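You operate a simulated robot arm through the tools that you are given. There is no shell and no other tool. Be economical: measure what you need, move in short steps, check, and stop when the job is done.

The job below is to be done with a simulated two-armed robot. You get a single attempt, and the scene is never put back.

Task
Take the white reel and put it on the shelf under the grey board. Fetch the white bottle labelled "protect" from the top of the low table and stand it on the white tile. Take the tape reel on the top of the low table and put it away on the top of the blue bench. Any order will do. Set down upright: white bottle.

The check looks at the end state, three seconds after you hand in, the way a careful person would. Anything else that was tipped, shoved, dropped, spilled or broken makes it a failure.

Robot
Two 7-joint arms with two-finger parallel grippers on one trunk, on a base that drives. Base frame: it is fixed to the floor where the robot stands at the start and does not move with it; the origin is under the middle of the robot, x ahead of it, y to its left, z up; the surface under the hand at the start is at about z = 0.8. Readings come in m, rad, newtons and seconds.
The left shoulder is at the start at [0.077, 0.182, 1.062], the right one opposite. With the tool pointing down near the work surface each hand reaches from about 0.32 to 0.76 m from the robot's upright axis, wherever it stands, measured 20 degrees to its own side. Places, roughly: shelf under the grey board [0.6, -2.8, 0.6]; tape reel [-7.5, -4.25, 0.75]; top of the blue bench [-2.7, -1, 0.9]; white bottle [-7.5, -4.25, 0.75]; white tile [-7.5, -4, 0.75]. Payload 3.91 kg a hand.
The TCP of each hand is the grasp point between the finger pads, 0.03 m short of the fingertips. In the tool frame z runs along the fingers and y along their closing line. Largest opening 0.11 m; finger width 0.02, thickness 0.01; the body of the gripper, 0.048 by 0.112 m, starts 0.055 m behind the TCP.
Orientation is told as [roll, pitch, yaw] about the base's x, y, z axes, in that order, counted from this pose: with the fingers straight down and closing along the base's y, the tool's x points along the base's -x, its y along +y and its z along -z.

Tools
- The arms move only by the tool jog_arm. It takes "left_deltas", "right_deltas" or both (then of equal length, played together; a hand with none holds still); each is a list of rows, each a list of 6 numbers: the shift along the tool's x, y, z in m, then the turn, a rotation vector about the tool's x, y, z in rad. In form: [[x, y, z, rx, ry, rz], ...]. A call has 1 to 20 rows; each row is the pose to reach, as a shift and turn from the pose commanded when the call began, along the tool's axes at that moment. "left_hand" and "right_hand" are, for a hand that has rows, the finger opening in m, from 0 to 0.11, set as the call begins (left out, the last holds). Each row takes 0.2 s and may step no farther than 0.05 m and 0.15 rad from the row before; otherwise, or with a gripper value out of range, the whole call is refused. Where a pose cannot be reached the arm comes as near as it can. A force on the tool above 40 N (or 10 N above the force at the start of the call, whichever is more), or a blocked arm, ends the call early, and 0.2 s more pass. Each finger travels about 0.072 m/s and halts on what it meets, pressing with about 38 N; the grip force reading is that of the motor and also rises with nothing between the fingers. The clock runs only during rows and for 0.2 s after the last one: add rows that repeat a pose to give the fingers time. The reply holds the time, the measured pose of the TCP, the force on the tool along the base axes, the opening and the grip force, in the units named above and with some noise, with the torque about the TCP (base axes, N m) and any sound that the robot's microphone picked up.
- Cameras (640 x 400 px; columns grow to the right, rows downward): "scene" is now at [0.2252, 0.0012, 1.2411]; the picture's right is [0.03, -1.00, 0.00], its down [-0.65, -0.02, -0.76] and it looks along [0.76, 0.03, -0.65] (base axes); focal length 214 px, centre (320, 200). "left" rides on the left gripper at [0.072, -0.017, -0.103] in its tool frame; the picture's right is [0.23, 0.97, 0.00], its down [-0.76, 0.18, -0.62] and it looks along [-0.61, 0.14, 0.78] (tool axes); focal length 222 px, centre (320, 200). "right" rides on the right gripper at [0.072, 0.017, -0.103] in its tool frame; the picture's right is [-0.23, 0.97, 0.00], its down [-0.76, -0.18, -0.62] and it looks along [-0.61, -0.14, 0.78] (tool axes); focal length 222 px, centre (320, 200). There is no depth. A picture from a camera that has moved, and an enlarged one, comes with that camera's place and axes in the base frame and with its lens.
- snapshot(camera): a new picture of that camera. No time passes.
- lift_body(by): slides the trunk up (or, below 0, down) by that many m; the arms and the scene camera ride with it, the base frame stays. It gives what a move gives, with no picture.
- steer(legs): drives the robot by 1 to 6 legs, each [ahead, left, turn to the left] in m, m and rad, along the robot's own axes; the way and the turn of a leg run together, so that a leg with both is an arc; at most 1.5 m and 3.142 rad a leg. The arms and the cameras ride along, it lands a little off, and it stops where it bumps. It gives what a move gives.
- pan_tilt(pan, tilt): turns the head with the scene camera to pan (to the left, within 1.396 rad either way) and tilt (down, from -0.506 to 1.204), counted from straight ahead of the robot. It gives what a move gives.
- enlarge(camera, box): a new picture of the part [left, top, right, bottom] of that camera's present view, enlarged. No time passes.
- hand_in(): hands the job in; it is judged then, once.

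Work in short steps. Places have to be worked out from the pictures, the camera data and where the tool is seen: move nearer, look again, correct. Check each grasp and each placing, and mend what went wrong. You have 165 turns and 138 pictures in all, those below and enlarged ones among them. Open the grippers and draw the arms clear of the work before you hand the job in, unless the task says otherwise; then end with one line.

The tools are called after "Call:" by a JSON object that holds its "method" and its "body". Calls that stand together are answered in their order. jog_arm: Moves the arms, as the interface text tells. Its arguments: {"type":"object","properties":{"left_deltas":{"type":"array"},"left_hand":{"type":"number"},"right_deltas":{"type":"array"},"right_hand":{"type":"number"}},"required":[]} The other tools are called the same way: lift_body (by) slides the trunk up or down; steer (legs) drives the base; pan_tilt (pan, tilt) turns the head that bears the scene camera; snapshot (camera) takes a picture; enlarge (camera, box) takes an enlarged picture of a part of a camera's view; hand_in () hands the job in.

At the start:

```text
time: 0.0
left_position: [0.3769, 0.2125, 1.0973]
left_tool_rot: [-0.001, -0.003, 0.0]
left_wrist_force: [0.0, -0.6, 0.3]
left_torque: [-0.01, 0.02, 0.03]
left_gripper_width: 0.1101
left_grip_force: 0.0
right_position: [0.3895, -0.1866, 1.0771]
right_tool_rot: [0.001, 0.0, -0.003]
right_wrist_force: [0.1, 0.5, 0.6]
right_torque: [0.0, 0.02, 0.0]
right_gripper_width: 0.1101
right_grip_force: 0.0
trunk travel left (down, up): [-0.325, 0.189]
robot x, y, heading: [-0.0015, 0.0025, 0.003]
head pan, tilt: [0.035, 0.709]
```

scene: 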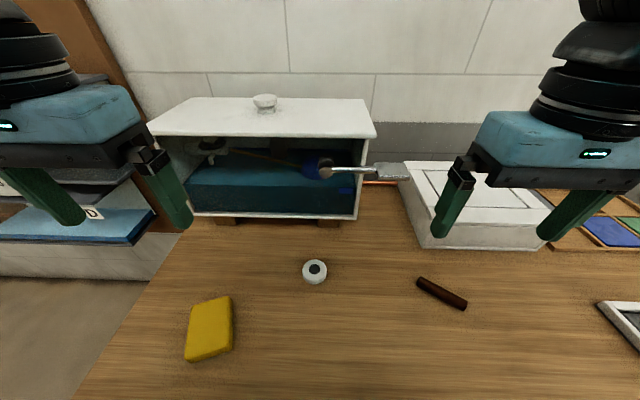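
right: 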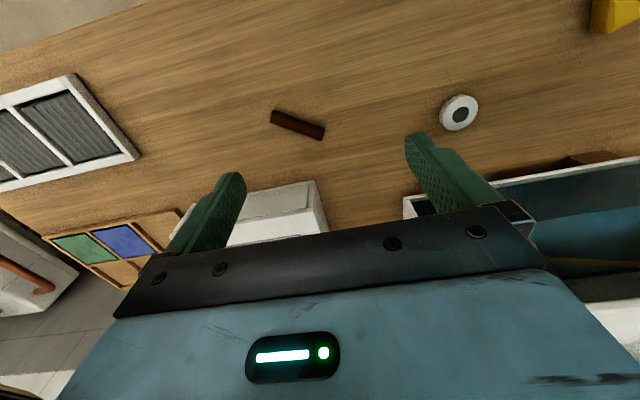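
left: 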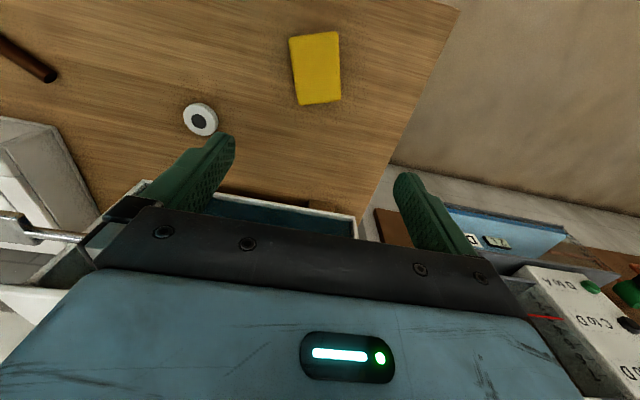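

The white reel sits at about [0.483, 0.024, 0.81]. I look over towards the shelf under the grey board before choosing the grasp.

Call:
{"method": "pan_tilt", "body": {"pan": -1.39, "tilt": 0.25}}

Call:
{"method": "snapshot", "body": {"camera": "scene"}}

Call:
{"method": "enlarge", "body": {"camera": "scene", "box": [200, 130, 440, 280]}}

```text
time: 1.6
left_position: [0.3749, 0.2126, 1.097]
left_tool_rot: [0.001, -0.001, 0.0]
left_wrist_force: [-0.1, 0.7, 0.1]
left_torque: [0.02, 0.01, 0.01]
left_gripper_width: 0.1097
left_grip_force: 0.2
right_position: [0.3891, -0.1859, 1.0773]
right_tool_rot: [0.002, 0.0, 0.0]
right_wrist_force: [0.4, -0.3, 0.3]
right_torque: [-0.02, 0.03, 0.01]
right_gripper_width: 0.1098
right_grip_force: 0.1
trunk travel left (down, up): [-0.325, 0.189]
robot x, y, heading: [0.0002, -0.0, -0.002]
head pan, tilt: [-1.389, 0.25]
```

```text
134 pictures are left
camera scene: at [0.1576, -0.0935, 1.2827], right [-0.98, -0.18, 0.0], down [-0.04, 0.24, -0.97], along [0.18, -0.95, -0.25], focal length 214 px, centre (320, 200)
```

scene: 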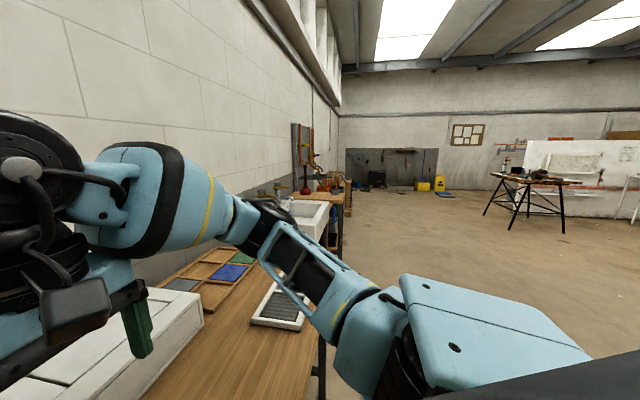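

```text
2.67 times, centred on (320, 205) of scene
camera zoom: at [0.1576, -0.0935, 1.2827], right [-0.98, -0.18, 0.0], down [-0.04, 0.24, -0.97], along [0.18, -0.95, -0.25], focal length 572 px, centre (320, 187)
```

zoom: 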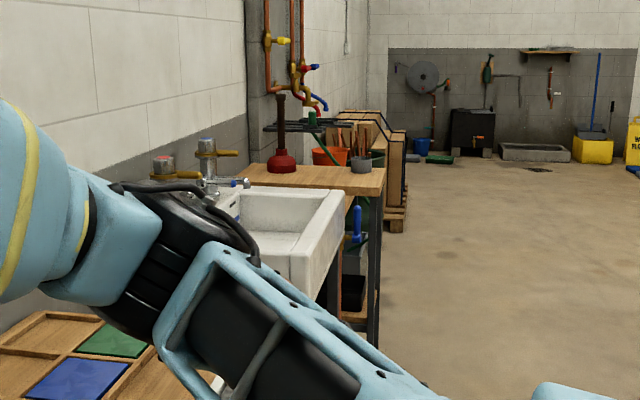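

The shelf place is beyond the sink, so it will need a closer look later. First I bring the right hand above the reel, tilted about 40° forward, with the head back on the work.

Call:
{"method": "jog_arm", "body": {"right_deltas": [[-0.016, 0.035, 0.021, 0, -0.117, 0], [-0.031, 0.07, 0.042, 0, -0.233, 0], [-0.047, 0.105, 0.063, 0, -0.35, 0], [-0.063, 0.14, 0.085, 0, -0.467, 0], [-0.078, 0.175, 0.106, 0, -0.583, 0], [-0.094, 0.21, 0.127, 0, -0.7, 0], [-0.094, 0.21, 0.127, 0, -0.7, 0]], "right_hand": 0.11}}

Call:
{"method": "pan_tilt", "body": {"pan": 0.0, "tilt": 0.9}}

Call:
{"method": "snapshot", "body": {"camera": "scene"}}

Call:
{"method": "snapshot", "body": {"camera": "right"}}

```text
time: 3.1
left_position: [0.3757, 0.2112, 1.0982]
left_tool_rot: [0.0, -0.001, 0.002]
left_wrist_force: [-0.3, 0.0, 0.8]
left_torque: [0.0, -0.03, 0.01]
left_gripper_width: 0.1098
left_grip_force: 0.2
right_position: [0.486, 0.0266, 0.9505]
right_tool_rot: [0.002, -0.702, -0.004]
right_wrist_force: [0.5, -0.1, -0.7]
right_torque: [-0.01, -0.03, 0.02]
right_gripper_width: 0.1098
right_grip_force: 0.1
trunk travel left (down, up): [-0.325, 0.189]
robot x, y, heading: [-0.002, -0.0008, 0.002]
head pan, tilt: [-1.389, 0.25]
```

```text
time: 4.7
left_position: [0.3763, 0.2126, 1.0977]
left_tool_rot: [0.0, -0.001, 0.001]
left_wrist_force: [-0.4, -0.1, 0.4]
left_torque: [-0.02, 0.01, -0.01]
left_gripper_width: 0.11
left_grip_force: 0.0
right_position: [0.4856, 0.0261, 0.9507]
right_tool_rot: [0.002, -0.701, -0.002]
right_wrist_force: [0.7, 0.1, -0.2]
right_torque: [-0.01, 0.01, 0.02]
right_gripper_width: 0.1102
right_grip_force: 0.1
trunk travel left (down, up): [-0.325, 0.189]
robot x, y, heading: [0.0015, 0.0034, 0.003]
head pan, tilt: [0.0, 0.901]
```

```text
132 pictures are left
camera scene: at [0.2162, -0.0018, 1.2257], right [0.0, -1.0, 0.0], down [-0.78, 0.0, -0.62], along [0.62, 0.0, -0.78], focal length 214 px, centre (320, 200)
```

scene: 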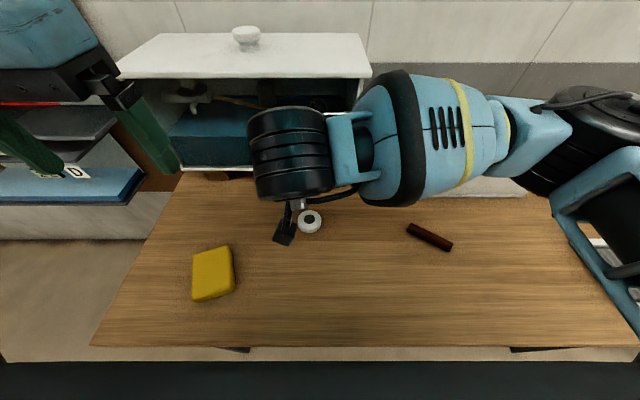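

```text
131 pictures are left
camera right: at [0.3654, 0.0424, 0.9826], right [0.18, 0.97, 0.15], down [0.18, -0.18, 0.97], along [0.97, -0.14, -0.21], focal length 222 px, centre (320, 200)
```

right: 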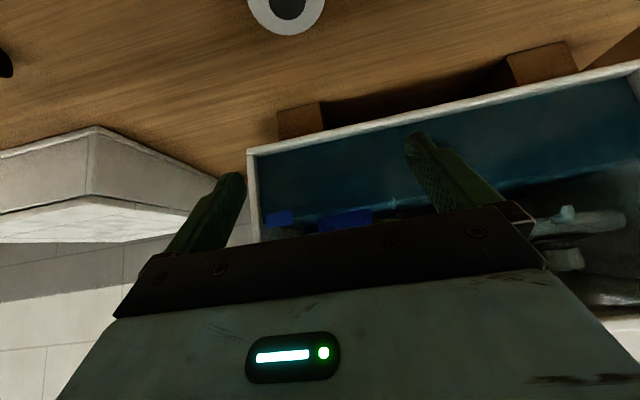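

The camera puts the reel at [0.486, 0.023]. I descend to about z = 0.845 with the TCP slightly behind it, so that the fingertips straddle it.

Call:
{"method": "jog_arm", "body": {"right_deltas": [[0.027, -0.001, 0.023, 0, 0, 0], [0.055, -0.002, 0.045, 0, 0, 0], [0.082, -0.0035, 0.068, 0, 0, 0], [0.082, -0.0035, 0.068, 0, 0, 0]]}}

Call:
{"method": "snapshot", "body": {"camera": "right"}}

Call:
{"method": "enlarge", "body": {"camera": "scene", "box": [220, 120, 420, 245]}}

```text
time: 5.7
left_position: [0.3765, 0.2133, 1.0973]
left_tool_rot: [-0.001, -0.001, -0.002]
left_wrist_force: [0.2, 0.1, -0.4]
left_torque: [-0.03, 0.01, 0.02]
left_gripper_width: 0.1099
left_grip_force: 0.0
right_position: [0.4633, 0.017, 0.8441]
right_tool_rot: [0.001, -0.699, -0.004]
right_wrist_force: [0.5, -0.5, -0.3]
right_torque: [0.01, 0.0, 0.0]
right_gripper_width: 0.1099
right_grip_force: 0.1
trunk travel left (down, up): [-0.325, 0.189]
robot x, y, heading: [0.0007, 0.001, -0.001]
head pan, tilt: [0.0, 0.901]
```

```text
130 pictures are left
camera right: at [0.3428, 0.0338, 0.8776], right [0.18, 0.97, 0.15], down [0.18, -0.18, 0.97], along [0.97, -0.14, -0.21], focal length 222 px, centre (320, 200)
```

right: 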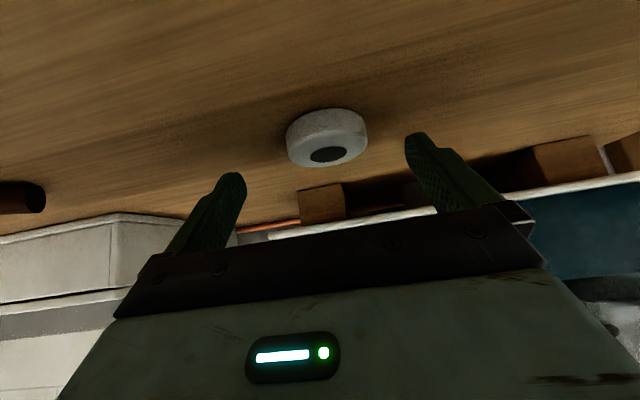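

```text
3.20 times, centred on (320, 182) of scene
camera zoom: at [0.2161, -0.0016, 1.2257], right [0.0, -1.0, 0.0], down [-0.78, 0.0, -0.62], along [0.62, 0.0, -0.78], focal length 686 px, centre (320, 256)
```

zoom: 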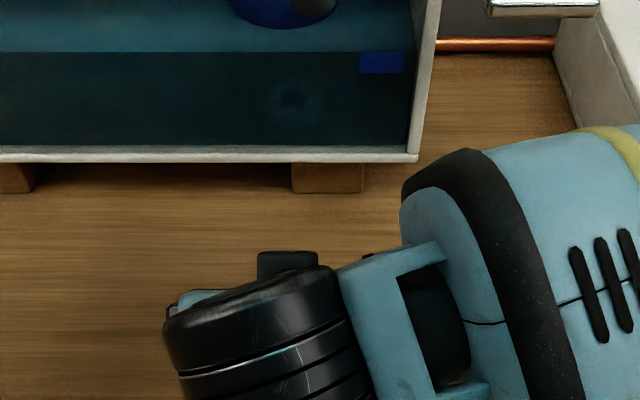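

The reel's top is near z = 0.815, with its centre at y = 0.0235. I correct by 6 mm to the left and go down a further 16 mm, watching the force.

Call:
{"method": "jog_arm", "body": {"right_deltas": [[0.004, 0.006, 0.007, 0, 0, 0], [0.008, 0.006, 0.014, 0, 0, 0], [0.008, 0.006, 0.014, 0, 0, 0]]}}

Call:
{"method": "snapshot", "body": {"camera": "right"}}

```text
time: 6.5
left_position: [0.3753, 0.2124, 1.0975]
left_tool_rot: [0.001, -0.002, 0.0]
left_wrist_force: [-0.8, -0.8, 0.5]
left_torque: [0.01, 0.0, 0.03]
left_gripper_width: 0.1098
left_grip_force: 0.0
right_position: [0.4677, 0.0266, 0.8293]
right_tool_rot: [0.003, -0.701, -0.001]
right_wrist_force: [-1.7, -1.1, 5.6]
right_torque: [-0.36, -0.03, -0.14]
right_gripper_width: 0.11
right_grip_force: 0.1
trunk travel left (down, up): [-0.325, 0.189]
robot x, y, heading: [-0.002, 0.0001, 0.001]
head pan, tilt: [0.0, 0.901]
```

```text
128 pictures are left
camera right: at [0.3472, 0.0423, 0.8617], right [0.18, 0.97, 0.15], down [0.18, -0.18, 0.97], along [0.97, -0.14, -0.21], focal length 222 px, centre (320, 200)
```

right: 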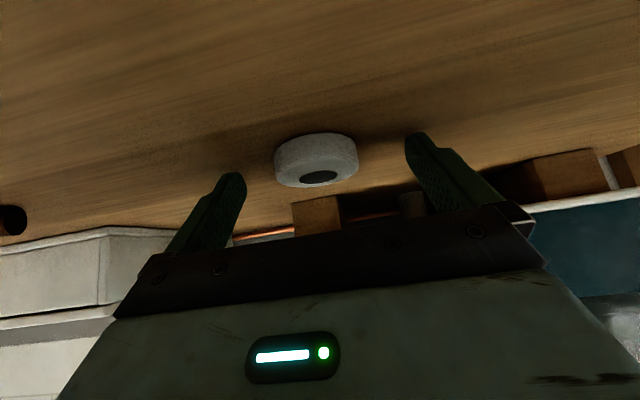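

Fingertips touch the table lightly. I lift 2.5 mm, centre by 3 mm and close.

Call:
{"method": "jog_arm", "body": {"right_deltas": [[-0.0016, -0.003, -0.002, 0, 0, 0]]}}

Call:
{"method": "jog_arm", "body": {"right_deltas": [[0, 0, 0, 0, 0, 0], [0, 0, 0, 0, 0, 0], [0, 0, 0, 0, 0, 0], [0, 0, 0, 0, 0, 0], [0, 0, 0, 0, 0, 0]], "right_hand": 0.03}}

Call:
{"method": "snapshot", "body": {"camera": "right"}}

```text
time: 6.9
left_position: [0.3756, 0.2128, 1.0968]
left_tool_rot: [0.001, 0.0, 0.0]
left_wrist_force: [0.9, -0.6, 0.1]
left_torque: [-0.01, -0.01, -0.01]
left_gripper_width: 0.1102
left_grip_force: 0.1
right_position: [0.468, 0.022, 0.8308]
right_tool_rot: [0.001, -0.7, -0.003]
right_wrist_force: [0.2, 0.3, 0.5]
right_torque: [0.03, 0.03, -0.02]
right_gripper_width: 0.1098
right_grip_force: 0.0
trunk travel left (down, up): [-0.325, 0.189]
robot x, y, heading: [0.0029, 0.0006, 0.001]
head pan, tilt: [0.0, 0.901]
```

```text
time: 8.1
left_position: [0.3772, 0.213, 1.0981]
left_tool_rot: [0.0, -0.001, 0.001]
left_wrist_force: [0.0, 0.1, 0.2]
left_torque: [0.0, 0.0, 0.01]
left_gripper_width: 0.1101
left_grip_force: 0.1
right_position: [0.4681, 0.0226, 0.8321]
right_tool_rot: [0.004, -0.699, -0.003]
right_wrist_force: [0.4, 0.4, 0.1]
right_torque: [-0.02, 0.02, -0.02]
right_gripper_width: 0.0512
right_grip_force: 38.1
trunk travel left (down, up): [-0.325, 0.189]
robot x, y, heading: [-0.0039, 0.0002, -0.003]
head pan, tilt: [0.0, 0.901]
```

```text
127 pictures are left
camera right: at [0.3478, 0.0398, 0.8641], right [0.18, 0.97, 0.15], down [0.18, -0.18, 0.97], along [0.97, -0.14, -0.21], focal length 222 px, centre (320, 200)
```

right: 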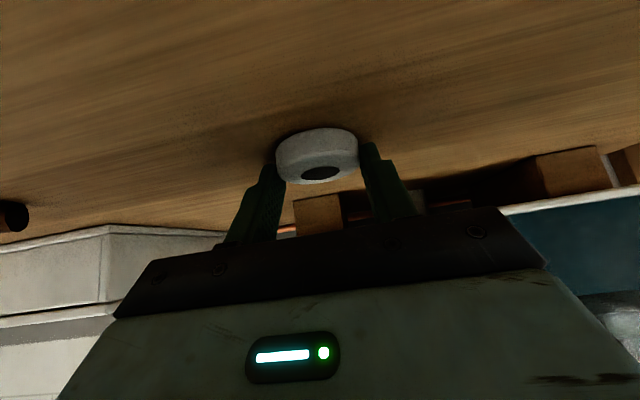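

Gripped at 51 mm, 38 N. I lift it and draw it back to the travel pose.

Call:
{"method": "jog_arm", "body": {"right_deltas": [[-0.0284, 0, -0.0336, 0, 0, 0], [-0.0568, 0, -0.0672, 0, 0, 0], [-0.0852, 0, -0.1008, 0, 0, 0], [-0.1136, 0, -0.1344, 0, 0, 0], [-0.142, 0, -0.168, 0, 0, 0], [-0.128, -0.04, -0.18, 0, 0, 0], [-0.114, -0.08, -0.191, 0, 0, 0], [-0.1, -0.12, -0.203, 0, 0, 0], [-0.086, -0.16, -0.214, 0, 0, 0], [-0.073, -0.2, -0.226, 0, 0, 0]]}}

Call:
{"method": "enlarge", "body": {"camera": "right", "box": [200, 80, 440, 230]}}

```text
time: 10.3
left_position: [0.376, 0.2132, 1.0971]
left_tool_rot: [0.0, 0.0, 0.002]
left_wrist_force: [0.0, 0.1, 0.1]
left_torque: [0.02, 0.0, 0.03]
left_gripper_width: 0.1101
left_grip_force: 0.0
right_position: [0.393, -0.171, 1.0611]
right_tool_rot: [0.0, -0.696, -0.002]
right_wrist_force: [0.3, 0.6, 0.5]
right_torque: [-0.01, 0.02, 0.02]
right_gripper_width: 0.0505
right_grip_force: 38.0
right hand out of reach, approached as far as the arm can: row 10
trunk travel left (down, up): [-0.325, 0.189]
robot x, y, heading: [0.0025, -0.0051, -0.002]
head pan, tilt: [0.0, 0.901]
```

```text
2.67 times, centred on (320, 155) of right
camera zoom: at [0.2736, -0.1549, 1.0946], right [0.18, 0.97, 0.15], down [0.18, -0.18, 0.97], along [0.97, -0.14, -0.21], focal length 592 px, centre (320, 320)
```

zoom: 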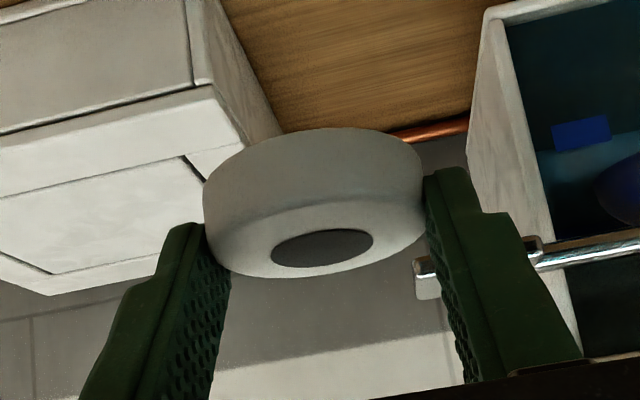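

The reel is held firmly. I back off 0.9 m, strafe right towards the shelf and look.

Call:
{"method": "steer", "body": {"legs": [[-0.9, 0, 0], [0, -1.4, 0], [0, -1.3, 0]]}}

Call:
{"method": "pan_tilt", "body": {"pan": 0.0, "tilt": 0.4}}

Call:
{"method": "snapshot", "body": {"camera": "scene"}}

```text
time: 38.4
left_position: [-0.4748, -2.5084, 1.0969]
left_tool_rot: [0.0, -0.002, 0.009]
left_wrist_force: [-0.3, 0.3, -0.7]
left_torque: [-0.02, 0.02, -0.01]
left_gripper_width: 0.1099
left_grip_force: 0.0
right_position: [-0.4546, -2.8929, 1.0615]
right_tool_rot: [0.0, -0.697, 0.006]
right_wrist_force: [0.1, -1.7, -0.4]
right_torque: [0.03, 0.0, 0.01]
right_gripper_width: 0.0502
right_grip_force: 38.1
trunk travel left (down, up): [-0.325, 0.189]
robot x, y, heading: [-0.8509, -2.7278, 0.008]
head pan, tilt: [0.0, 0.901]
```

```text
time: 39.3
left_position: [-0.477, -2.5104, 1.0975]
left_tool_rot: [0.0, -0.001, 0.009]
left_wrist_force: [0.1, 0.3, -0.2]
left_torque: [-0.01, -0.01, 0.05]
left_gripper_width: 0.1099
left_grip_force: 0.1
right_position: [-0.4544, -2.8914, 1.062]
right_tool_rot: [-0.001, -0.698, 0.007]
right_wrist_force: [-0.7, 0.4, -0.1]
right_torque: [0.02, 0.01, 0.01]
right_gripper_width: 0.0501
right_grip_force: 37.8
trunk travel left (down, up): [-0.325, 0.189]
robot x, y, heading: [-0.8501, -2.7251, 0.008]
head pan, tilt: [0.0, 0.4]
```

```text
125 pictures are left
camera scene: at [-0.6173, -2.7248, 1.2686], right [0.01, -1.0, 0.0], down [-0.39, 0.0, -0.92], along [0.92, 0.01, -0.39], focal length 214 px, centre (320, 200)
```

scene: 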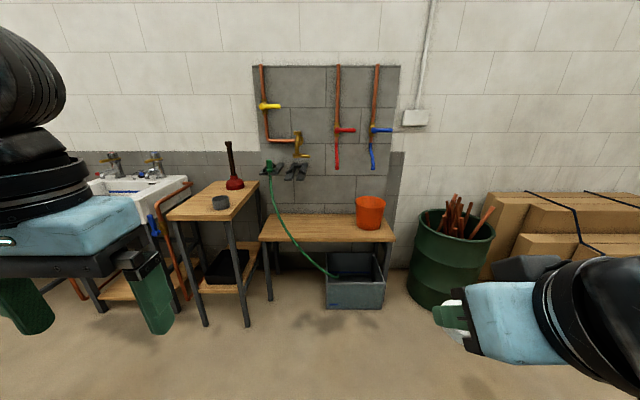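

The shelf is the wooden plank at about x 0.37–0.70, y −2.4 to −3.1, z ≈ 0.6, with a hose at its left and a bucket at its right. I aim the reel at about [0.47, −2.78], so I drive nearer with the head tilted down.

Call:
{"method": "steer", "body": {"legs": [[0.6, 0.09, -0.008]]}}

Call:
{"method": "pan_tilt", "body": {"pan": -0.1, "tilt": 0.6}}

Call:
{"method": "snapshot", "body": {"camera": "scene"}}

```text
time: 42.8
left_position: [0.1315, -2.4155, 1.0967]
left_tool_rot: [-0.002, -0.001, 0.01]
left_wrist_force: [0.1, 0.4, 0.2]
left_torque: [0.01, 0.03, -0.03]
left_gripper_width: 0.1099
left_grip_force: 0.1
right_position: [0.1522, -2.7989, 1.0624]
right_tool_rot: [0.0, -0.697, 0.007]
right_wrist_force: [-0.2, 0.2, -0.9]
right_torque: [0.02, -0.01, -0.04]
right_gripper_width: 0.0503
right_grip_force: 37.3
trunk travel left (down, up): [-0.325, 0.189]
robot x, y, heading: [-0.2419, -2.6352, 0.013]
head pan, tilt: [0.0, 0.4]
```

```text
time: 43.5
left_position: [0.1303, -2.4159, 1.0965]
left_tool_rot: [0.001, 0.0, 0.01]
left_wrist_force: [0.5, -0.5, 0.2]
left_torque: [-0.01, -0.02, 0.02]
left_gripper_width: 0.1099
left_grip_force: 0.0
right_position: [0.1521, -2.7996, 1.062]
right_tool_rot: [0.0, -0.696, 0.007]
right_wrist_force: [-0.2, 0.1, -0.5]
right_torque: [-0.02, 0.01, -0.01]
right_gripper_width: 0.0506
right_grip_force: 38.2
trunk travel left (down, up): [-0.325, 0.189]
robot x, y, heading: [-0.2408, -2.6301, 0.008]
head pan, tilt: [-0.099, 0.6]
```

```text
124 pictures are left
camera scene: at [-0.0152, -2.6407, 1.2505], right [-0.09, -1.0, 0.0], down [-0.56, 0.05, -0.83], along [0.82, -0.07, -0.56], focal length 214 px, centre (320, 200)
```

scene: 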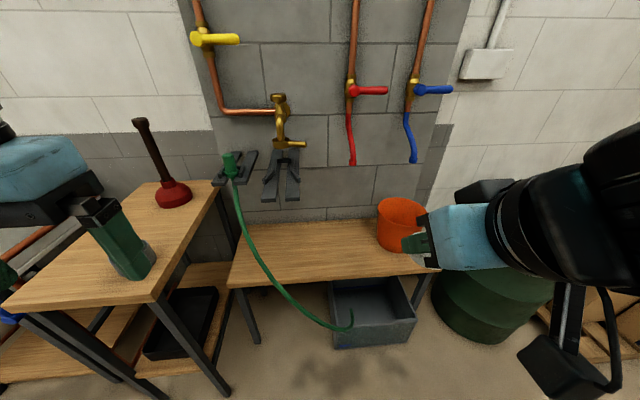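

Combining the two views, the plank's front edge is near x ≈ 0.49 and z ≈ 0.55, the bucket is at y ≈ −3.04 and the hose at y ≈ −2.5. I move a bit closer and lower the trunk.

Call:
{"method": "steer", "body": {"legs": [[0.2, -0.05, -0.01]]}}

Call:
{"method": "lift_body", "body": {"by": -0.2}}

Call:
{"method": "snapshot", "body": {"camera": "scene"}}

Call:
{"method": "snapshot", "body": {"camera": "right"}}

```text
time: 45.1
left_position: [0.3307, -2.4657, 1.0973]
left_tool_rot: [0.001, -0.002, 0.004]
left_wrist_force: [-0.1, 0.2, 0.1]
left_torque: [-0.01, -0.01, 0.05]
left_gripper_width: 0.11
left_grip_force: 0.1
right_position: [0.3496, -2.8498, 1.0614]
right_tool_rot: [-0.001, -0.697, -0.002]
right_wrist_force: [0.4, -0.3, -0.6]
right_torque: [0.03, 0.0, -0.06]
right_gripper_width: 0.0501
right_grip_force: 38.1
trunk travel left (down, up): [-0.325, 0.189]
robot x, y, heading: [-0.0491, -2.6794, 0.005]
head pan, tilt: [-0.099, 0.6]
```

```text
time: 47.3
left_position: [0.3293, -2.4655, 0.8971]
left_tool_rot: [0.002, 0.0, 0.002]
left_wrist_force: [-0.2, -0.5, -0.1]
left_torque: [-0.01, 0.02, 0.0]
left_gripper_width: 0.11
left_grip_force: 0.1
right_position: [0.3904, -2.8485, 0.7988]
right_tool_rot: [0.0, -0.51, -0.001]
right_wrist_force: [-0.1, -0.2, -0.3]
right_torque: [0.03, 0.03, 0.02]
right_gripper_width: 0.0503
right_grip_force: 37.4
trunk travel left (down, up): [-0.125, 0.389]
robot x, y, heading: [-0.0434, -2.68, 0.004]
head pan, tilt: [-0.099, 0.6]
```

```text
123 pictures are left
camera scene: at [0.2514, -2.6898, 1.032], right [-0.1, -1.0, 0.0], down [-0.56, 0.05, -0.83], along [0.82, -0.08, -0.56], focal length 214 px, centre (320, 200)
```

scene: 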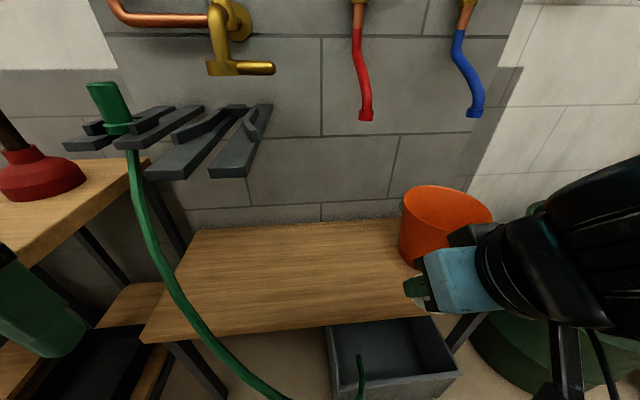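

```text
122 pictures are left
camera right: at [0.278, -2.8325, 0.8545], right [0.2, 0.97, 0.11], down [0.36, -0.18, 0.92], along [0.91, -0.14, -0.39], focal length 222 px, centre (320, 200)
```

right: 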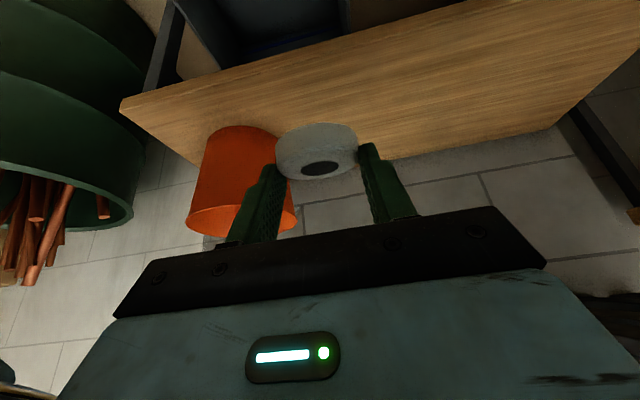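

Triangulating gives the plank at z ≈ 0.557, front x ≈ 0.467. I move the reel out over it, back to the original tilt, staying about 10 cm above.

Call:
{"method": "jog_arm", "body": {"right_deltas": [[-0.018, 0.014, 0.033, 0, -0.04, 0], [-0.036, 0.028, 0.066, 0, -0.08, 0], [-0.055, 0.042, 0.099, 0, -0.12, 0], [-0.073, 0.055, 0.132, 0, -0.16, 0], [-0.091, 0.0685, 0.165, 0, -0.19, 0], [-0.091, 0.0685, 0.165, 0, -0.19, 0]]}}

Call:
{"method": "snapshot", "body": {"camera": "right"}}

Call:
{"method": "snapshot", "body": {"camera": "scene"}}

```text
time: 48.7
left_position: [0.3303, -2.4666, 0.8966]
left_tool_rot: [0.001, -0.001, 0.005]
left_wrist_force: [-0.6, 0.8, 0.3]
left_torque: [0.01, 0.01, -0.02]
left_gripper_width: 0.1101
left_grip_force: 0.1
right_position: [0.5498, -2.7797, 0.7016]
right_tool_rot: [-0.003, -0.7, 0.002]
right_wrist_force: [-0.4, -0.6, -0.5]
right_torque: [-0.01, -0.02, 0.01]
right_gripper_width: 0.0504
right_grip_force: 37.8
trunk travel left (down, up): [-0.125, 0.389]
robot x, y, heading: [-0.0477, -2.6809, 0.008]
head pan, tilt: [-0.099, 0.6]
```

```text
121 pictures are left
camera right: at [0.4298, -2.7634, 0.7334], right [0.17, 0.97, 0.15], down [0.18, -0.18, 0.97], along [0.97, -0.14, -0.21], focal length 222 px, centre (320, 200)
```

right: 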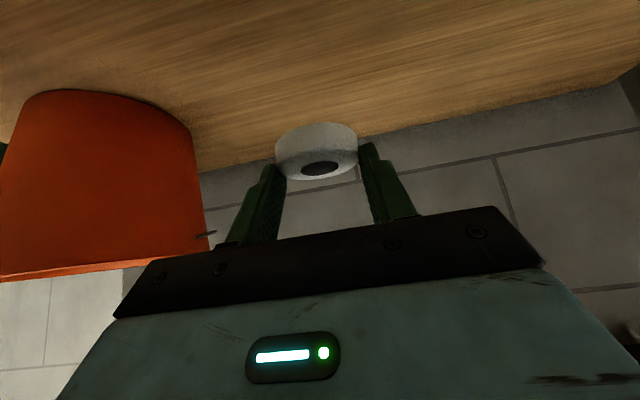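

```text
120 pictures are left
camera scene: at [0.2516, -2.6898, 1.0319], right [-0.1, -1.0, 0.0], down [-0.56, 0.05, -0.83], along [0.82, -0.08, -0.56], focal length 214 px, centre (320, 200)
```

scene: 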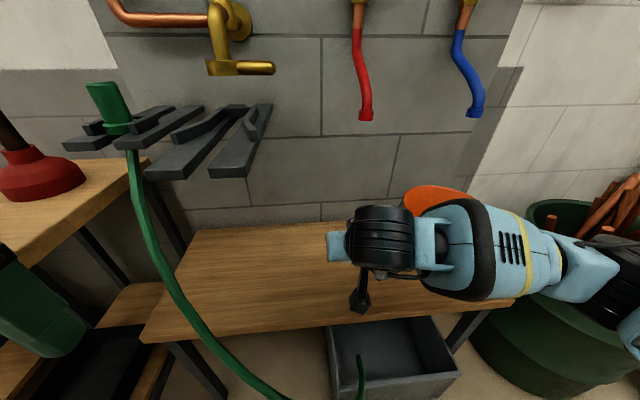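

Tracking is accurate. I shift 4 cm left, away from the bucket, and descend about 9 cm.

Call:
{"method": "jog_arm", "body": {"right_deltas": [[0, 0.04, 0, 0, 0, 0], [0.018, 0.04, 0.024, 0, 0, 0], [0.036, 0.04, 0.048, 0, 0, 0], [0.054, 0.04, 0.072, 0, 0, 0], [0.054, 0.04, 0.072, 0, 0, 0]]}}

Call:
{"method": "snapshot", "body": {"camera": "right"}}

```text
time: 49.9
left_position: [0.3307, -2.4663, 0.8976]
left_tool_rot: [0.0, -0.001, 0.005]
left_wrist_force: [0.2, 0.0, 0.1]
left_torque: [-0.03, 0.01, -0.01]
left_gripper_width: 0.11
left_grip_force: 0.0
right_position: [0.5566, -2.7419, 0.6075]
right_tool_rot: [0.0, -0.7, 0.001]
right_wrist_force: [0.5, 0.4, -0.1]
right_torque: [-0.04, -0.01, 0.01]
right_gripper_width: 0.0502
right_grip_force: 38.3
trunk travel left (down, up): [-0.125, 0.389]
robot x, y, heading: [-0.0438, -2.6819, 0.001]
head pan, tilt: [-0.099, 0.6]
```

```text
119 pictures are left
camera right: at [0.4364, -2.7248, 0.6406], right [0.17, 0.97, 0.15], down [0.18, -0.18, 0.97], along [0.97, -0.14, -0.21], focal length 222 px, centre (320, 200)
```

right: 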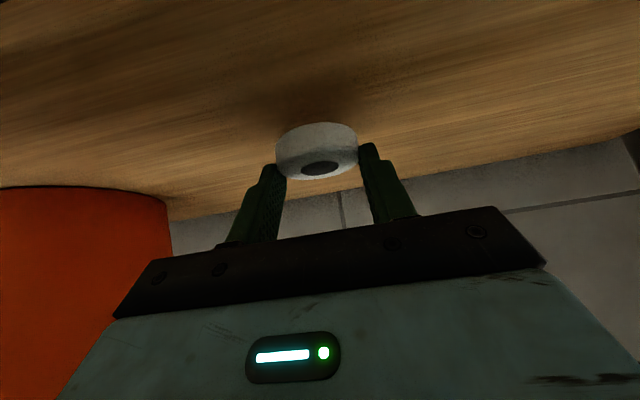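

A couple of centimetres remain. I lower by small steps, watching the force.

Call:
{"method": "jog_arm", "body": {"right_deltas": [[0.0045, 0, 0.0053, 0, 0, 0], [0.009, 0, 0.0107, 0, 0, 0], [0.009, 0, 0.0107, 0, 0, 0]]}}

Call:
{"method": "snapshot", "body": {"camera": "right"}}

```text
time: 50.7
left_position: [0.3306, -2.4665, 0.8966]
left_tool_rot: [-0.001, -0.003, 0.003]
left_wrist_force: [-0.8, -0.1, 0.7]
left_torque: [0.0, 0.02, 0.0]
left_gripper_width: 0.11
left_grip_force: 0.0
right_position: [0.5549, -2.7406, 0.5949]
right_tool_rot: [0.0, -0.701, 0.0]
right_wrist_force: [-0.1, -0.6, -1.0]
right_torque: [0.0, 0.02, 0.02]
right_gripper_width: 0.0503
right_grip_force: 38.2
trunk travel left (down, up): [-0.125, 0.389]
robot x, y, heading: [-0.0432, -2.6772, 0.005]
head pan, tilt: [-0.099, 0.6]
```

```text
118 pictures are left
camera right: at [0.4347, -2.7248, 0.6285], right [0.17, 0.97, 0.15], down [0.18, -0.18, 0.97], along [0.97, -0.14, -0.21], focal length 222 px, centre (320, 200)
```

right: 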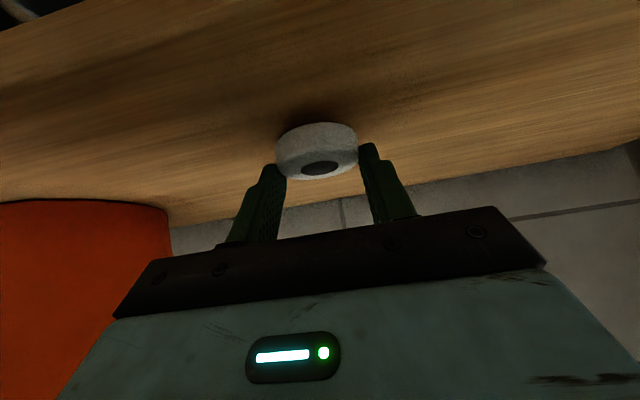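

Not touching yet. I go on in 4 mm steps.

Call:
{"method": "jog_arm", "body": {"right_deltas": [[0.0026, 0, 0.0031, 0, 0, 0], [0.0026, 0, 0.0031, 0, 0, 0]]}}

Call:
{"method": "jog_arm", "body": {"right_deltas": [[0.0026, 0, 0.0031, 0, 0, 0], [0.0026, 0, 0.0031, 0, 0, 0]]}}

```text
time: 51.3
left_position: [0.3303, -2.466, 0.8974]
left_tool_rot: [0.0, 0.0, 0.004]
left_wrist_force: [0.3, -0.8, 0.6]
left_torque: [0.0, 0.02, 0.01]
left_gripper_width: 0.1101
left_grip_force: 0.1
right_position: [0.555, -2.7398, 0.5916]
right_tool_rot: [-0.001, -0.698, 0.002]
right_wrist_force: [-0.9, -0.4, 0.0]
right_torque: [0.03, 0.01, -0.02]
right_gripper_width: 0.0499
right_grip_force: 38.3
trunk travel left (down, up): [-0.125, 0.389]
robot x, y, heading: [-0.0435, -2.6769, 0.006]
head pan, tilt: [-0.099, 0.6]
```

```text
time: 51.9
left_position: [0.3304, -2.4658, 0.8983]
left_tool_rot: [0.0, 0.0, 0.004]
left_wrist_force: [0.0, -0.1, 0.8]
left_torque: [0.04, -0.03, -0.01]
left_gripper_width: 0.1098
left_grip_force: 0.0
right_position: [0.5551, -2.7401, 0.5886]
right_tool_rot: [0.0, -0.702, 0.0]
right_wrist_force: [0.6, 0.2, -0.8]
right_torque: [-0.03, 0.03, -0.02]
right_gripper_width: 0.05
right_grip_force: 38.2
trunk travel left (down, up): [-0.125, 0.389]
robot x, y, heading: [-0.0474, -2.6805, 0.006]
head pan, tilt: [-0.099, 0.6]
```

Still free. Two more steps.

Call:
{"method": "jog_arm", "body": {"right_deltas": [[0.0026, 0, 0.0031, 0, 0, 0], [0.0026, 0, 0.0031, 0, 0, 0]]}}

Call:
{"method": "jog_arm", "body": {"right_deltas": [[0.0026, 0, 0.0031, 0, 0, 0], [0.0026, 0, 0.0031, 0, 0, 0]]}}

Call:
{"method": "snapshot", "body": {"camera": "right"}}

```text
time: 52.5
left_position: [0.329, -2.4662, 0.8983]
left_tool_rot: [0.0, -0.002, 0.004]
left_wrist_force: [0.9, -0.2, 0.4]
left_torque: [0.01, 0.03, 0.01]
left_gripper_width: 0.1101
left_grip_force: 0.0
right_position: [0.555, -2.7402, 0.5841]
right_tool_rot: [0.001, -0.701, 0.001]
right_wrist_force: [-0.1, 0.0, 3.8]
right_torque: [-0.06, -0.04, 0.0]
right_gripper_width: 0.0499
right_grip_force: 37.6
trunk travel left (down, up): [-0.125, 0.389]
robot x, y, heading: [-0.0447, -2.682, 0.009]
head pan, tilt: [-0.099, 0.6]
```

```text
time: 53.1
left_position: [0.3284, -2.4663, 0.899]
left_tool_rot: [0.001, -0.004, 0.003]
left_wrist_force: [-0.2, 0.2, 0.6]
left_torque: [0.0, -0.01, -0.04]
left_gripper_width: 0.1097
left_grip_force: 0.1
right_position: [0.555, -2.741, 0.5857]
right_tool_rot: [0.003, -0.708, -0.001]
right_wrist_force: [-0.6, -2.1, 24.8]
right_torque: [-0.07, -0.33, -0.03]
right_gripper_width: 0.05
right_grip_force: 37.8
trunk travel left (down, up): [-0.125, 0.389]
robot x, y, heading: [-0.0418, -2.6788, 0.005]
head pan, tilt: [-0.099, 0.6]
```

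```text
117 pictures are left
camera right: at [0.435, -2.7241, 0.6162], right [0.17, 0.97, 0.15], down [0.17, -0.18, 0.97], along [0.97, -0.14, -0.2], focal length 222 px, centre (320, 200)
```

right: 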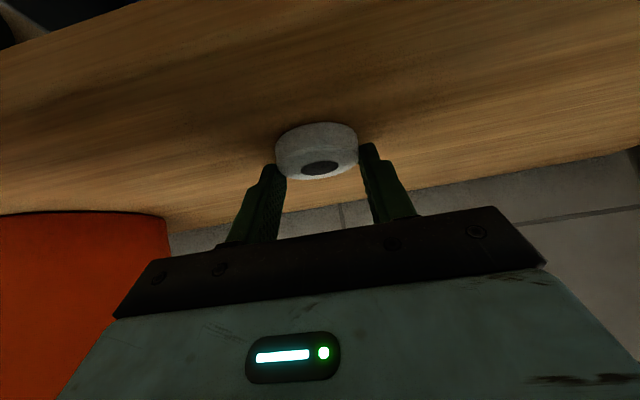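

Contact at TCP z ≈ 0.585. I raise 4 mm to relieve the force, open, then lift.

Call:
{"method": "jog_arm", "body": {"right_deltas": [[-0.0026, 0, -0.0031, 0, 0, 0], [-0.0026, 0, -0.0031, 0, 0, 0]]}}

Call:
{"method": "jog_arm", "body": {"right_deltas": [[0, 0, 0, 0, 0, 0], [0, 0, 0, 0, 0, 0], [0, 0, 0, 0, 0, 0], [0, 0, 0, 0, 0, 0]], "right_hand": 0.1}}

Call:
{"method": "jog_arm", "body": {"right_deltas": [[-0.028, 0, -0.034, 0, 0, 0], [-0.056, 0, -0.068, 0, 0, 0], [-0.084, 0, -0.102, 0, 0, 0], [-0.07, 0, -0.14, 0, 0, 0], [-0.06, 0, -0.18, 0, 0, 0]]}}

Call:
{"method": "snapshot", "body": {"camera": "scene"}}

Call:
{"method": "snapshot", "body": {"camera": "right"}}

```text
time: 53.7
left_position: [0.3307, -2.4661, 0.8975]
left_tool_rot: [0.001, -0.003, 0.005]
left_wrist_force: [-0.3, -0.3, -0.8]
left_torque: [0.01, -0.01, -0.01]
left_gripper_width: 0.1099
left_grip_force: 0.0
right_position: [0.5558, -2.7414, 0.585]
right_tool_rot: [-0.003, -0.701, 0.001]
right_wrist_force: [5.2, 0.4, 18.6]
right_torque: [0.0, -0.44, -0.03]
right_gripper_width: 0.0501
right_grip_force: 37.8
trunk travel left (down, up): [-0.125, 0.389]
robot x, y, heading: [-0.0442, -2.6798, 0.004]
head pan, tilt: [-0.099, 0.6]
```

```text
time: 54.7
left_position: [0.3304, -2.4664, 0.8972]
left_tool_rot: [-0.001, -0.001, 0.004]
left_wrist_force: [-1.0, 0.3, 0.5]
left_torque: [0.01, -0.01, -0.04]
left_gripper_width: 0.1099
left_grip_force: 0.0
right_position: [0.5543, -2.7395, 0.5837]
right_tool_rot: [-0.002, -0.7, 0.0]
right_wrist_force: [0.2, 0.7, 0.2]
right_torque: [0.02, -0.03, -0.02]
right_gripper_width: 0.0998
right_grip_force: 0.1
trunk travel left (down, up): [-0.125, 0.389]
robot x, y, heading: [-0.0471, -2.6802, 0.004]
head pan, tilt: [-0.099, 0.6]
```

```text
time: 55.9
left_position: [0.3303, -2.4671, 0.8978]
left_tool_rot: [0.0, -0.001, 0.004]
left_wrist_force: [-0.2, 0.0, 0.8]
left_torque: [0.0, 0.03, 0.01]
left_gripper_width: 0.1103
left_grip_force: 0.1
right_position: [0.485, -2.7387, 0.7601]
right_tool_rot: [-0.002, -0.703, 0.002]
right_wrist_force: [-0.8, -0.3, 0.4]
right_torque: [0.02, 0.0, -0.04]
right_gripper_width: 0.0999
right_grip_force: 0.1
trunk travel left (down, up): [-0.125, 0.389]
robot x, y, heading: [-0.0482, -2.6819, 0.003]
head pan, tilt: [-0.099, 0.6]
```

```text
116 pictures are left
camera scene: at [0.2514, -2.6896, 1.032], right [-0.1, -1.0, 0.0], down [-0.56, 0.05, -0.83], along [0.82, -0.08, -0.56], focal length 214 px, centre (320, 200)
```

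scene: 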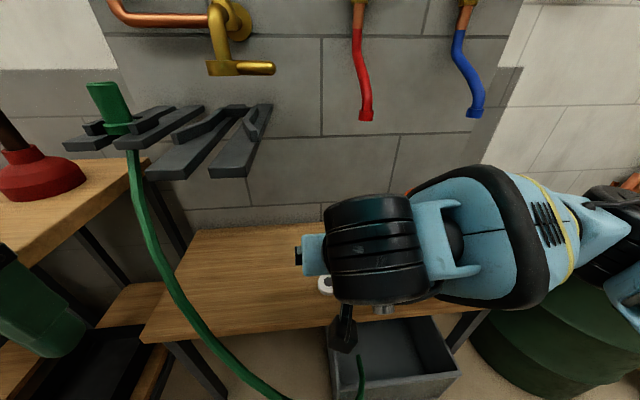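

```text
115 pictures are left
camera right: at [0.3639, -2.7227, 0.7927], right [0.17, 0.97, 0.15], down [0.18, -0.18, 0.97], along [0.97, -0.14, -0.21], focal length 222 px, centre (320, 200)
```

right: 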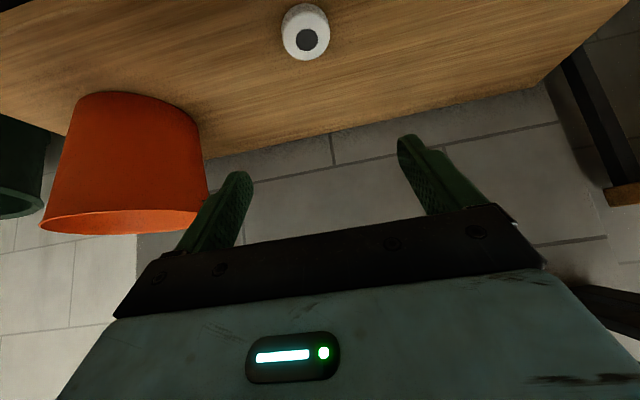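

The reel is resting flat on the shelf. I back away, raise the trunk, and turn around to view the route to the low table.

Call:
{"method": "steer", "body": {"legs": [[-1.0, 0, 0]]}}

Call:
{"method": "lift_body", "body": {"by": 0.2}}

Call:
{"method": "jog_arm", "body": {"right_deltas": [[0, -0.02, 0, 0, 0.14, 0], [0, -0.04, 0, 0, 0.28, 0], [0, -0.06, 0, 0, 0.42, 0], [0, -0.08, 0, 0, 0.56, 0], [0, -0.1, 0, 0, 0.7, 0]]}}

Call:
{"method": "steer", "body": {"legs": [[0, 0, 3.14]]}}

Call:
{"method": "pan_tilt", "body": {"pan": 0.0, "tilt": 0.2}}

Call:
{"method": "snapshot", "body": {"camera": "scene"}}

```text
time: 61.1
left_position: [-0.6686, -2.472, 0.8974]
left_tool_rot: [-0.001, -0.003, 0.023]
left_wrist_force: [-0.4, -0.1, -0.8]
left_torque: [0.03, -0.01, -0.01]
left_gripper_width: 0.1101
left_grip_force: 0.0
right_position: [-0.509, -2.7414, 0.76]
right_tool_rot: [0.001, -0.701, 0.02]
right_wrist_force: [0.3, -0.5, 0.6]
right_torque: [0.01, 0.05, 0.0]
right_gripper_width: 0.0999
right_grip_force: 0.3
trunk travel left (down, up): [-0.125, 0.389]
robot x, y, heading: [-1.0376, -2.6933, 0.025]
head pan, tilt: [-0.099, 0.6]
```

```text
time: 63.2
left_position: [-0.6683, -2.4707, 1.0965]
left_tool_rot: [0.001, -0.001, 0.022]
left_wrist_force: [0.1, 0.0, -1.0]
left_torque: [-0.04, 0.05, 0.02]
left_gripper_width: 0.1097
left_grip_force: 0.1
right_position: [-0.5071, -2.7421, 0.9602]
right_tool_rot: [0.001, -0.698, 0.02]
right_wrist_force: [-0.3, -0.2, -1.0]
right_torque: [-0.02, 0.02, 0.01]
right_gripper_width: 0.0999
right_grip_force: 0.0
trunk travel left (down, up): [-0.325, 0.189]
robot x, y, heading: [-1.0371, -2.6941, 0.024]
head pan, tilt: [-0.099, 0.6]
```

```text
time: 64.5
left_position: [-0.6683, -2.472, 1.0974]
left_tool_rot: [0.001, -0.001, 0.021]
left_wrist_force: [-0.2, -0.4, 0.5]
left_torque: [-0.03, 0.01, -0.04]
left_gripper_width: 0.1099
left_grip_force: 0.0
right_position: [-0.5054, -2.8416, 0.9618]
right_tool_rot: [0.0, 0.005, 0.021]
right_wrist_force: [-0.3, -0.6, -0.8]
right_torque: [0.0, 0.01, 0.01]
right_gripper_width: 0.1001
right_grip_force: 0.1
trunk travel left (down, up): [-0.325, 0.189]
robot x, y, heading: [-1.0405, -2.6933, 0.021]
head pan, tilt: [-0.099, 0.6]
```

```text
time: 72.0
left_position: [-1.4262, -2.8863, 1.0965]
left_tool_rot: [-0.001, -0.002, 3.094]
left_wrist_force: [-0.4, -0.6, 0.4]
left_torque: [0.02, -0.01, -0.01]
left_gripper_width: 0.1101
left_grip_force: 0.1
right_position: [-1.5606, -2.5062, 0.9602]
right_tool_rot: [0.0, 0.0, 3.09]
right_wrist_force: [0.0, 0.2, -0.1]
right_torque: [0.0, -0.01, -0.01]
right_gripper_width: 0.0998
right_grip_force: 0.1
trunk travel left (down, up): [-0.325, 0.189]
robot x, y, heading: [-1.0385, -2.6933, 3.091]
head pan, tilt: [-0.099, 0.6]
```

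```text
time: 72.9
left_position: [-1.4262, -2.8864, 1.0964]
left_tool_rot: [0.0, -0.002, 3.093]
left_wrist_force: [-0.6, 0.4, -0.2]
left_torque: [0.02, 0.01, 0.0]
left_gripper_width: 0.1101
left_grip_force: 0.0
right_position: [-1.561, -2.5069, 0.9603]
right_tool_rot: [0.0, 0.0, 3.091]
right_wrist_force: [-0.2, 0.7, -0.4]
right_torque: [0.01, -0.03, -0.03]
right_gripper_width: 0.1001
right_grip_force: 0.1
trunk travel left (down, up): [-0.325, 0.189]
robot x, y, heading: [-1.0406, -2.6893, 3.089]
head pan, tilt: [0.0, 0.201]
```

```text
114 pictures are left
camera scene: at [-1.269, -2.6827, 1.2872], right [0.05, 1.0, 0.0], down [0.2, -0.01, -0.98], along [-0.98, 0.05, -0.2], focal length 214 px, centre (320, 200)
```

scene: 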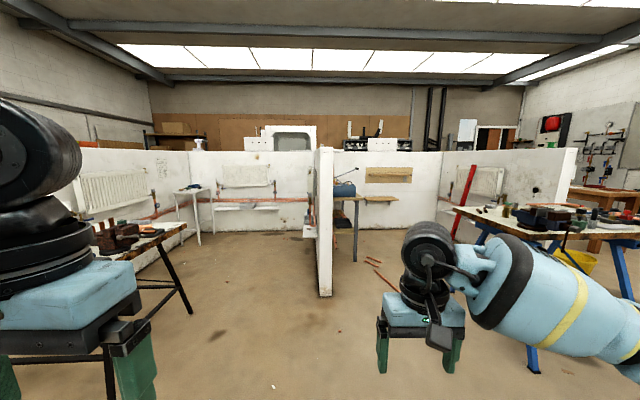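

The white low table is in the left booth. A divider wall ends near [−3.1, −2.54] and a trestle table stands at left. I look closer to plan a safe path between them.

Call:
{"method": "enlarge", "body": {"camera": "scene", "box": [70, 140, 340, 310]}}

Call:
{"method": "pan_tilt", "body": {"pan": 0.5, "tilt": 0.45}}

Call:
{"method": "snapshot", "body": {"camera": "scene"}}

```text
2.35 times, centred on (205, 225) of scene
camera zoom: at [-1.269, -2.6827, 1.2872], right [0.05, 1.0, 0.0], down [0.2, -0.01, -0.98], along [-0.98, 0.05, -0.2], focal length 505 px, centre (591, 141)
```

zoom: 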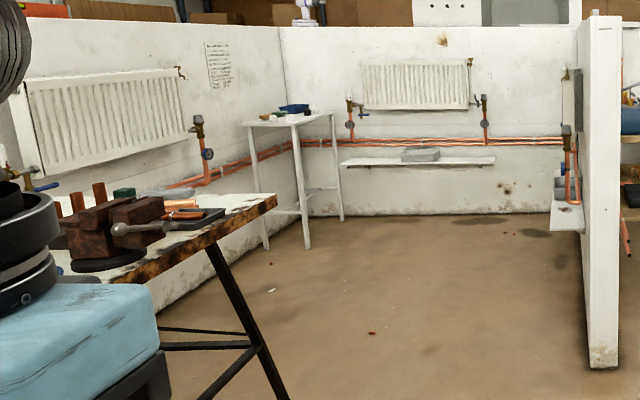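

```text
time: 73.8
left_position: [-1.4255, -2.8871, 1.0971]
left_tool_rot: [0.0, -0.002, 3.093]
left_wrist_force: [0.4, -0.8, 0.0]
left_torque: [-0.02, 0.0, 0.0]
left_gripper_width: 0.1097
left_grip_force: 0.1
right_position: [-1.5606, -2.5059, 0.9604]
right_tool_rot: [0.0, 0.0, 3.091]
right_wrist_force: [0.0, -0.6, 0.6]
right_torque: [0.02, -0.01, 0.03]
right_gripper_width: 0.1003
right_grip_force: 0.0
trunk travel left (down, up): [-0.325, 0.189]
robot x, y, heading: [-1.0376, -2.6927, 3.095]
head pan, tilt: [0.499, 0.45]
```

```text
112 pictures are left
camera scene: at [-1.2587, -2.7272, 1.2641], right [-0.43, 0.9, 0.0], down [0.39, 0.19, -0.9], along [-0.81, -0.39, -0.43], focal length 214 px, centre (320, 200)
```

scene: 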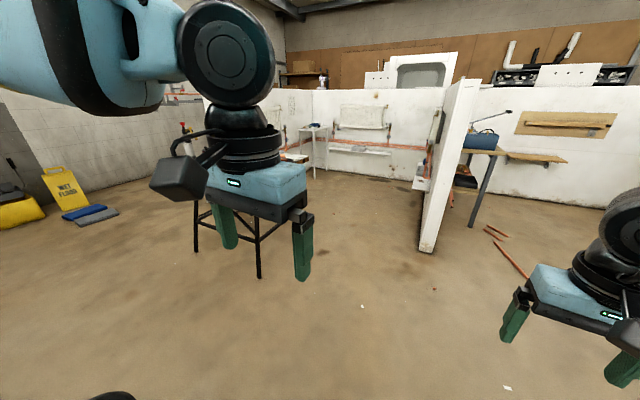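

The white table in the booth is at x ≈ −4.5, but the job's low table is at x ≈ −7.5, beyond the partitions. I look to the left for a way around, and check the black thing at the bottom of the picture.

Call:
{"method": "pan_tilt", "body": {"pan": 1.2, "tilt": 0.5}}

Call:
{"method": "snapshot", "body": {"camera": "scene"}}

```text
time: 74.9
left_position: [-1.4262, -2.8862, 1.0976]
left_tool_rot: [0.001, -0.001, 3.093]
left_wrist_force: [0.1, 0.5, 0.7]
left_torque: [0.04, 0.0, 0.03]
left_gripper_width: 0.11
left_grip_force: 0.0
right_position: [-1.5611, -2.5077, 0.9621]
right_tool_rot: [-0.001, 0.001, 3.092]
right_wrist_force: [0.0, -0.9, -0.2]
right_torque: [0.0, -0.01, 0.0]
right_gripper_width: 0.1002
right_grip_force: 0.0
trunk travel left (down, up): [-0.325, 0.189]
robot x, y, heading: [-1.0402, -2.6929, 3.092]
head pan, tilt: [1.201, 0.499]
```

```text
111 pictures are left
camera scene: at [-1.213, -2.7703, 1.2596], right [-0.91, 0.41, 0.0], down [0.19, 0.44, -0.88], along [-0.36, -0.8, -0.48], focal length 214 px, centre (320, 200)
```

scene: 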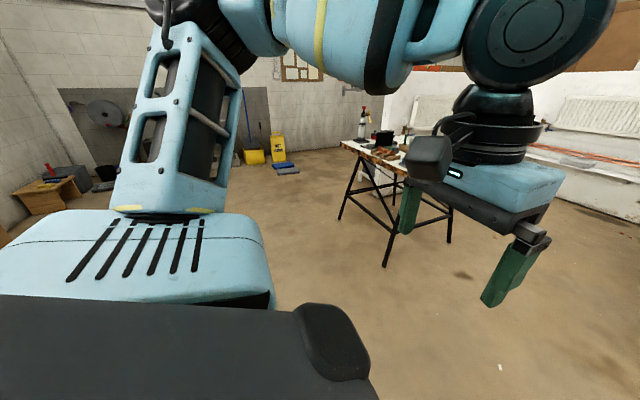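

The black part is the robot's own body and the floor to the left is clear. I strafe left past the trestle table and look along the far side of the booth.

Call:
{"method": "steer", "body": {"legs": [[0, 0, 0.05], [0, 1.3, 0], [0, 1.2, 0]]}}

Call:
{"method": "pan_tilt", "body": {"pan": 0.0, "tilt": 0.2}}

Call:
{"method": "snapshot", "body": {"camera": "scene"}}

```text
time: 96.9
left_position: [-1.3877, -5.3546, 1.0978]
left_tool_rot: [0.0, -0.002, 3.133]
left_wrist_force: [0.0, 0.2, -0.3]
left_torque: [-0.01, -0.02, -0.01]
left_gripper_width: 0.1101
left_grip_force: 0.0
right_position: [-1.5366, -4.981, 0.9598]
right_tool_rot: [0.0, 0.001, 3.13]
right_wrist_force: [-0.1, -0.3, -0.4]
right_torque: [0.03, 0.04, 0.02]
right_gripper_width: 0.0999
right_grip_force: 0.1
trunk travel left (down, up): [-0.325, 0.189]
robot x, y, heading: [-1.0084, -5.1449, 3.136]
head pan, tilt: [1.201, 0.499]
```

```text
time: 98.3
left_position: [-1.3866, -5.3539, 1.0977]
left_tool_rot: [-0.001, -0.003, 3.133]
left_wrist_force: [0.0, -0.4, 0.1]
left_torque: [-0.04, 0.02, -0.02]
left_gripper_width: 0.11
left_grip_force: 0.1
right_position: [-1.5372, -4.9793, 0.9604]
right_tool_rot: [-0.001, 0.0, 3.129]
right_wrist_force: [0.7, 0.0, -0.7]
right_torque: [0.0, 0.01, -0.01]
right_gripper_width: 0.0998
right_grip_force: 0.1
trunk travel left (down, up): [-0.325, 0.189]
robot x, y, heading: [-1.0103, -5.1452, 3.13]
head pan, tilt: [0.0, 0.201]
```

```text
110 pictures are left
camera scene: at [-1.2389, -5.1453, 1.2872], right [0.01, 1.0, 0.0], down [0.2, 0.0, -0.98], along [-0.98, 0.01, -0.2], focal length 214 px, centre (320, 200)
```

scene: 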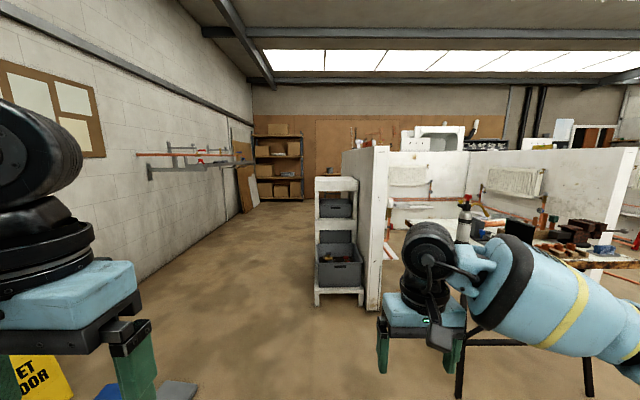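

There is a corridor on the left of the booth. I check where the floor sign and mats lie so as not to drive over them.

Call:
{"method": "pan_tilt", "body": {"pan": 0.45, "tilt": 0.75}}

Call:
{"method": "snapshot", "body": {"camera": "scene"}}

```text
time: 99.3
left_position: [-1.3875, -5.3547, 1.0979]
left_tool_rot: [0.0, 0.001, 3.133]
left_wrist_force: [0.3, 0.6, 0.3]
left_torque: [-0.03, -0.02, 0.02]
left_gripper_width: 0.1102
left_grip_force: 0.1
right_position: [-1.5368, -4.9791, 0.9606]
right_tool_rot: [-0.001, -0.001, 3.13]
right_wrist_force: [0.1, -0.6, 0.6]
right_torque: [-0.03, -0.01, 0.02]
right_gripper_width: 0.1
right_grip_force: 0.0
trunk travel left (down, up): [-0.325, 0.189]
robot x, y, heading: [-1.0129, -5.1449, 3.131]
head pan, tilt: [0.45, 0.75]
```

```text
109 pictures are left
camera scene: at [-1.2208, -5.1814, 1.2377], right [-0.43, 0.91, 0.0], down [0.62, 0.29, -0.73], along [-0.66, -0.31, -0.68], focal length 214 px, centre (320, 200)
```

scene: 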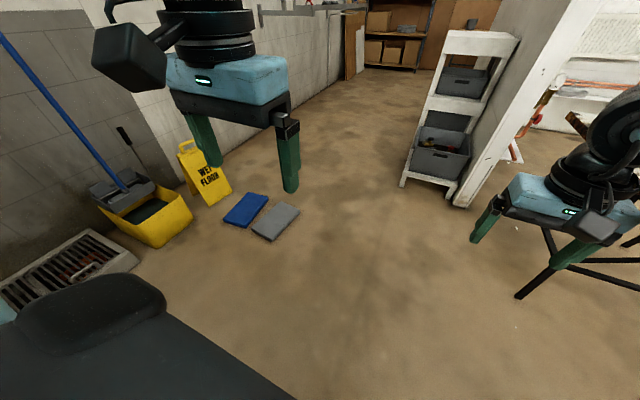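

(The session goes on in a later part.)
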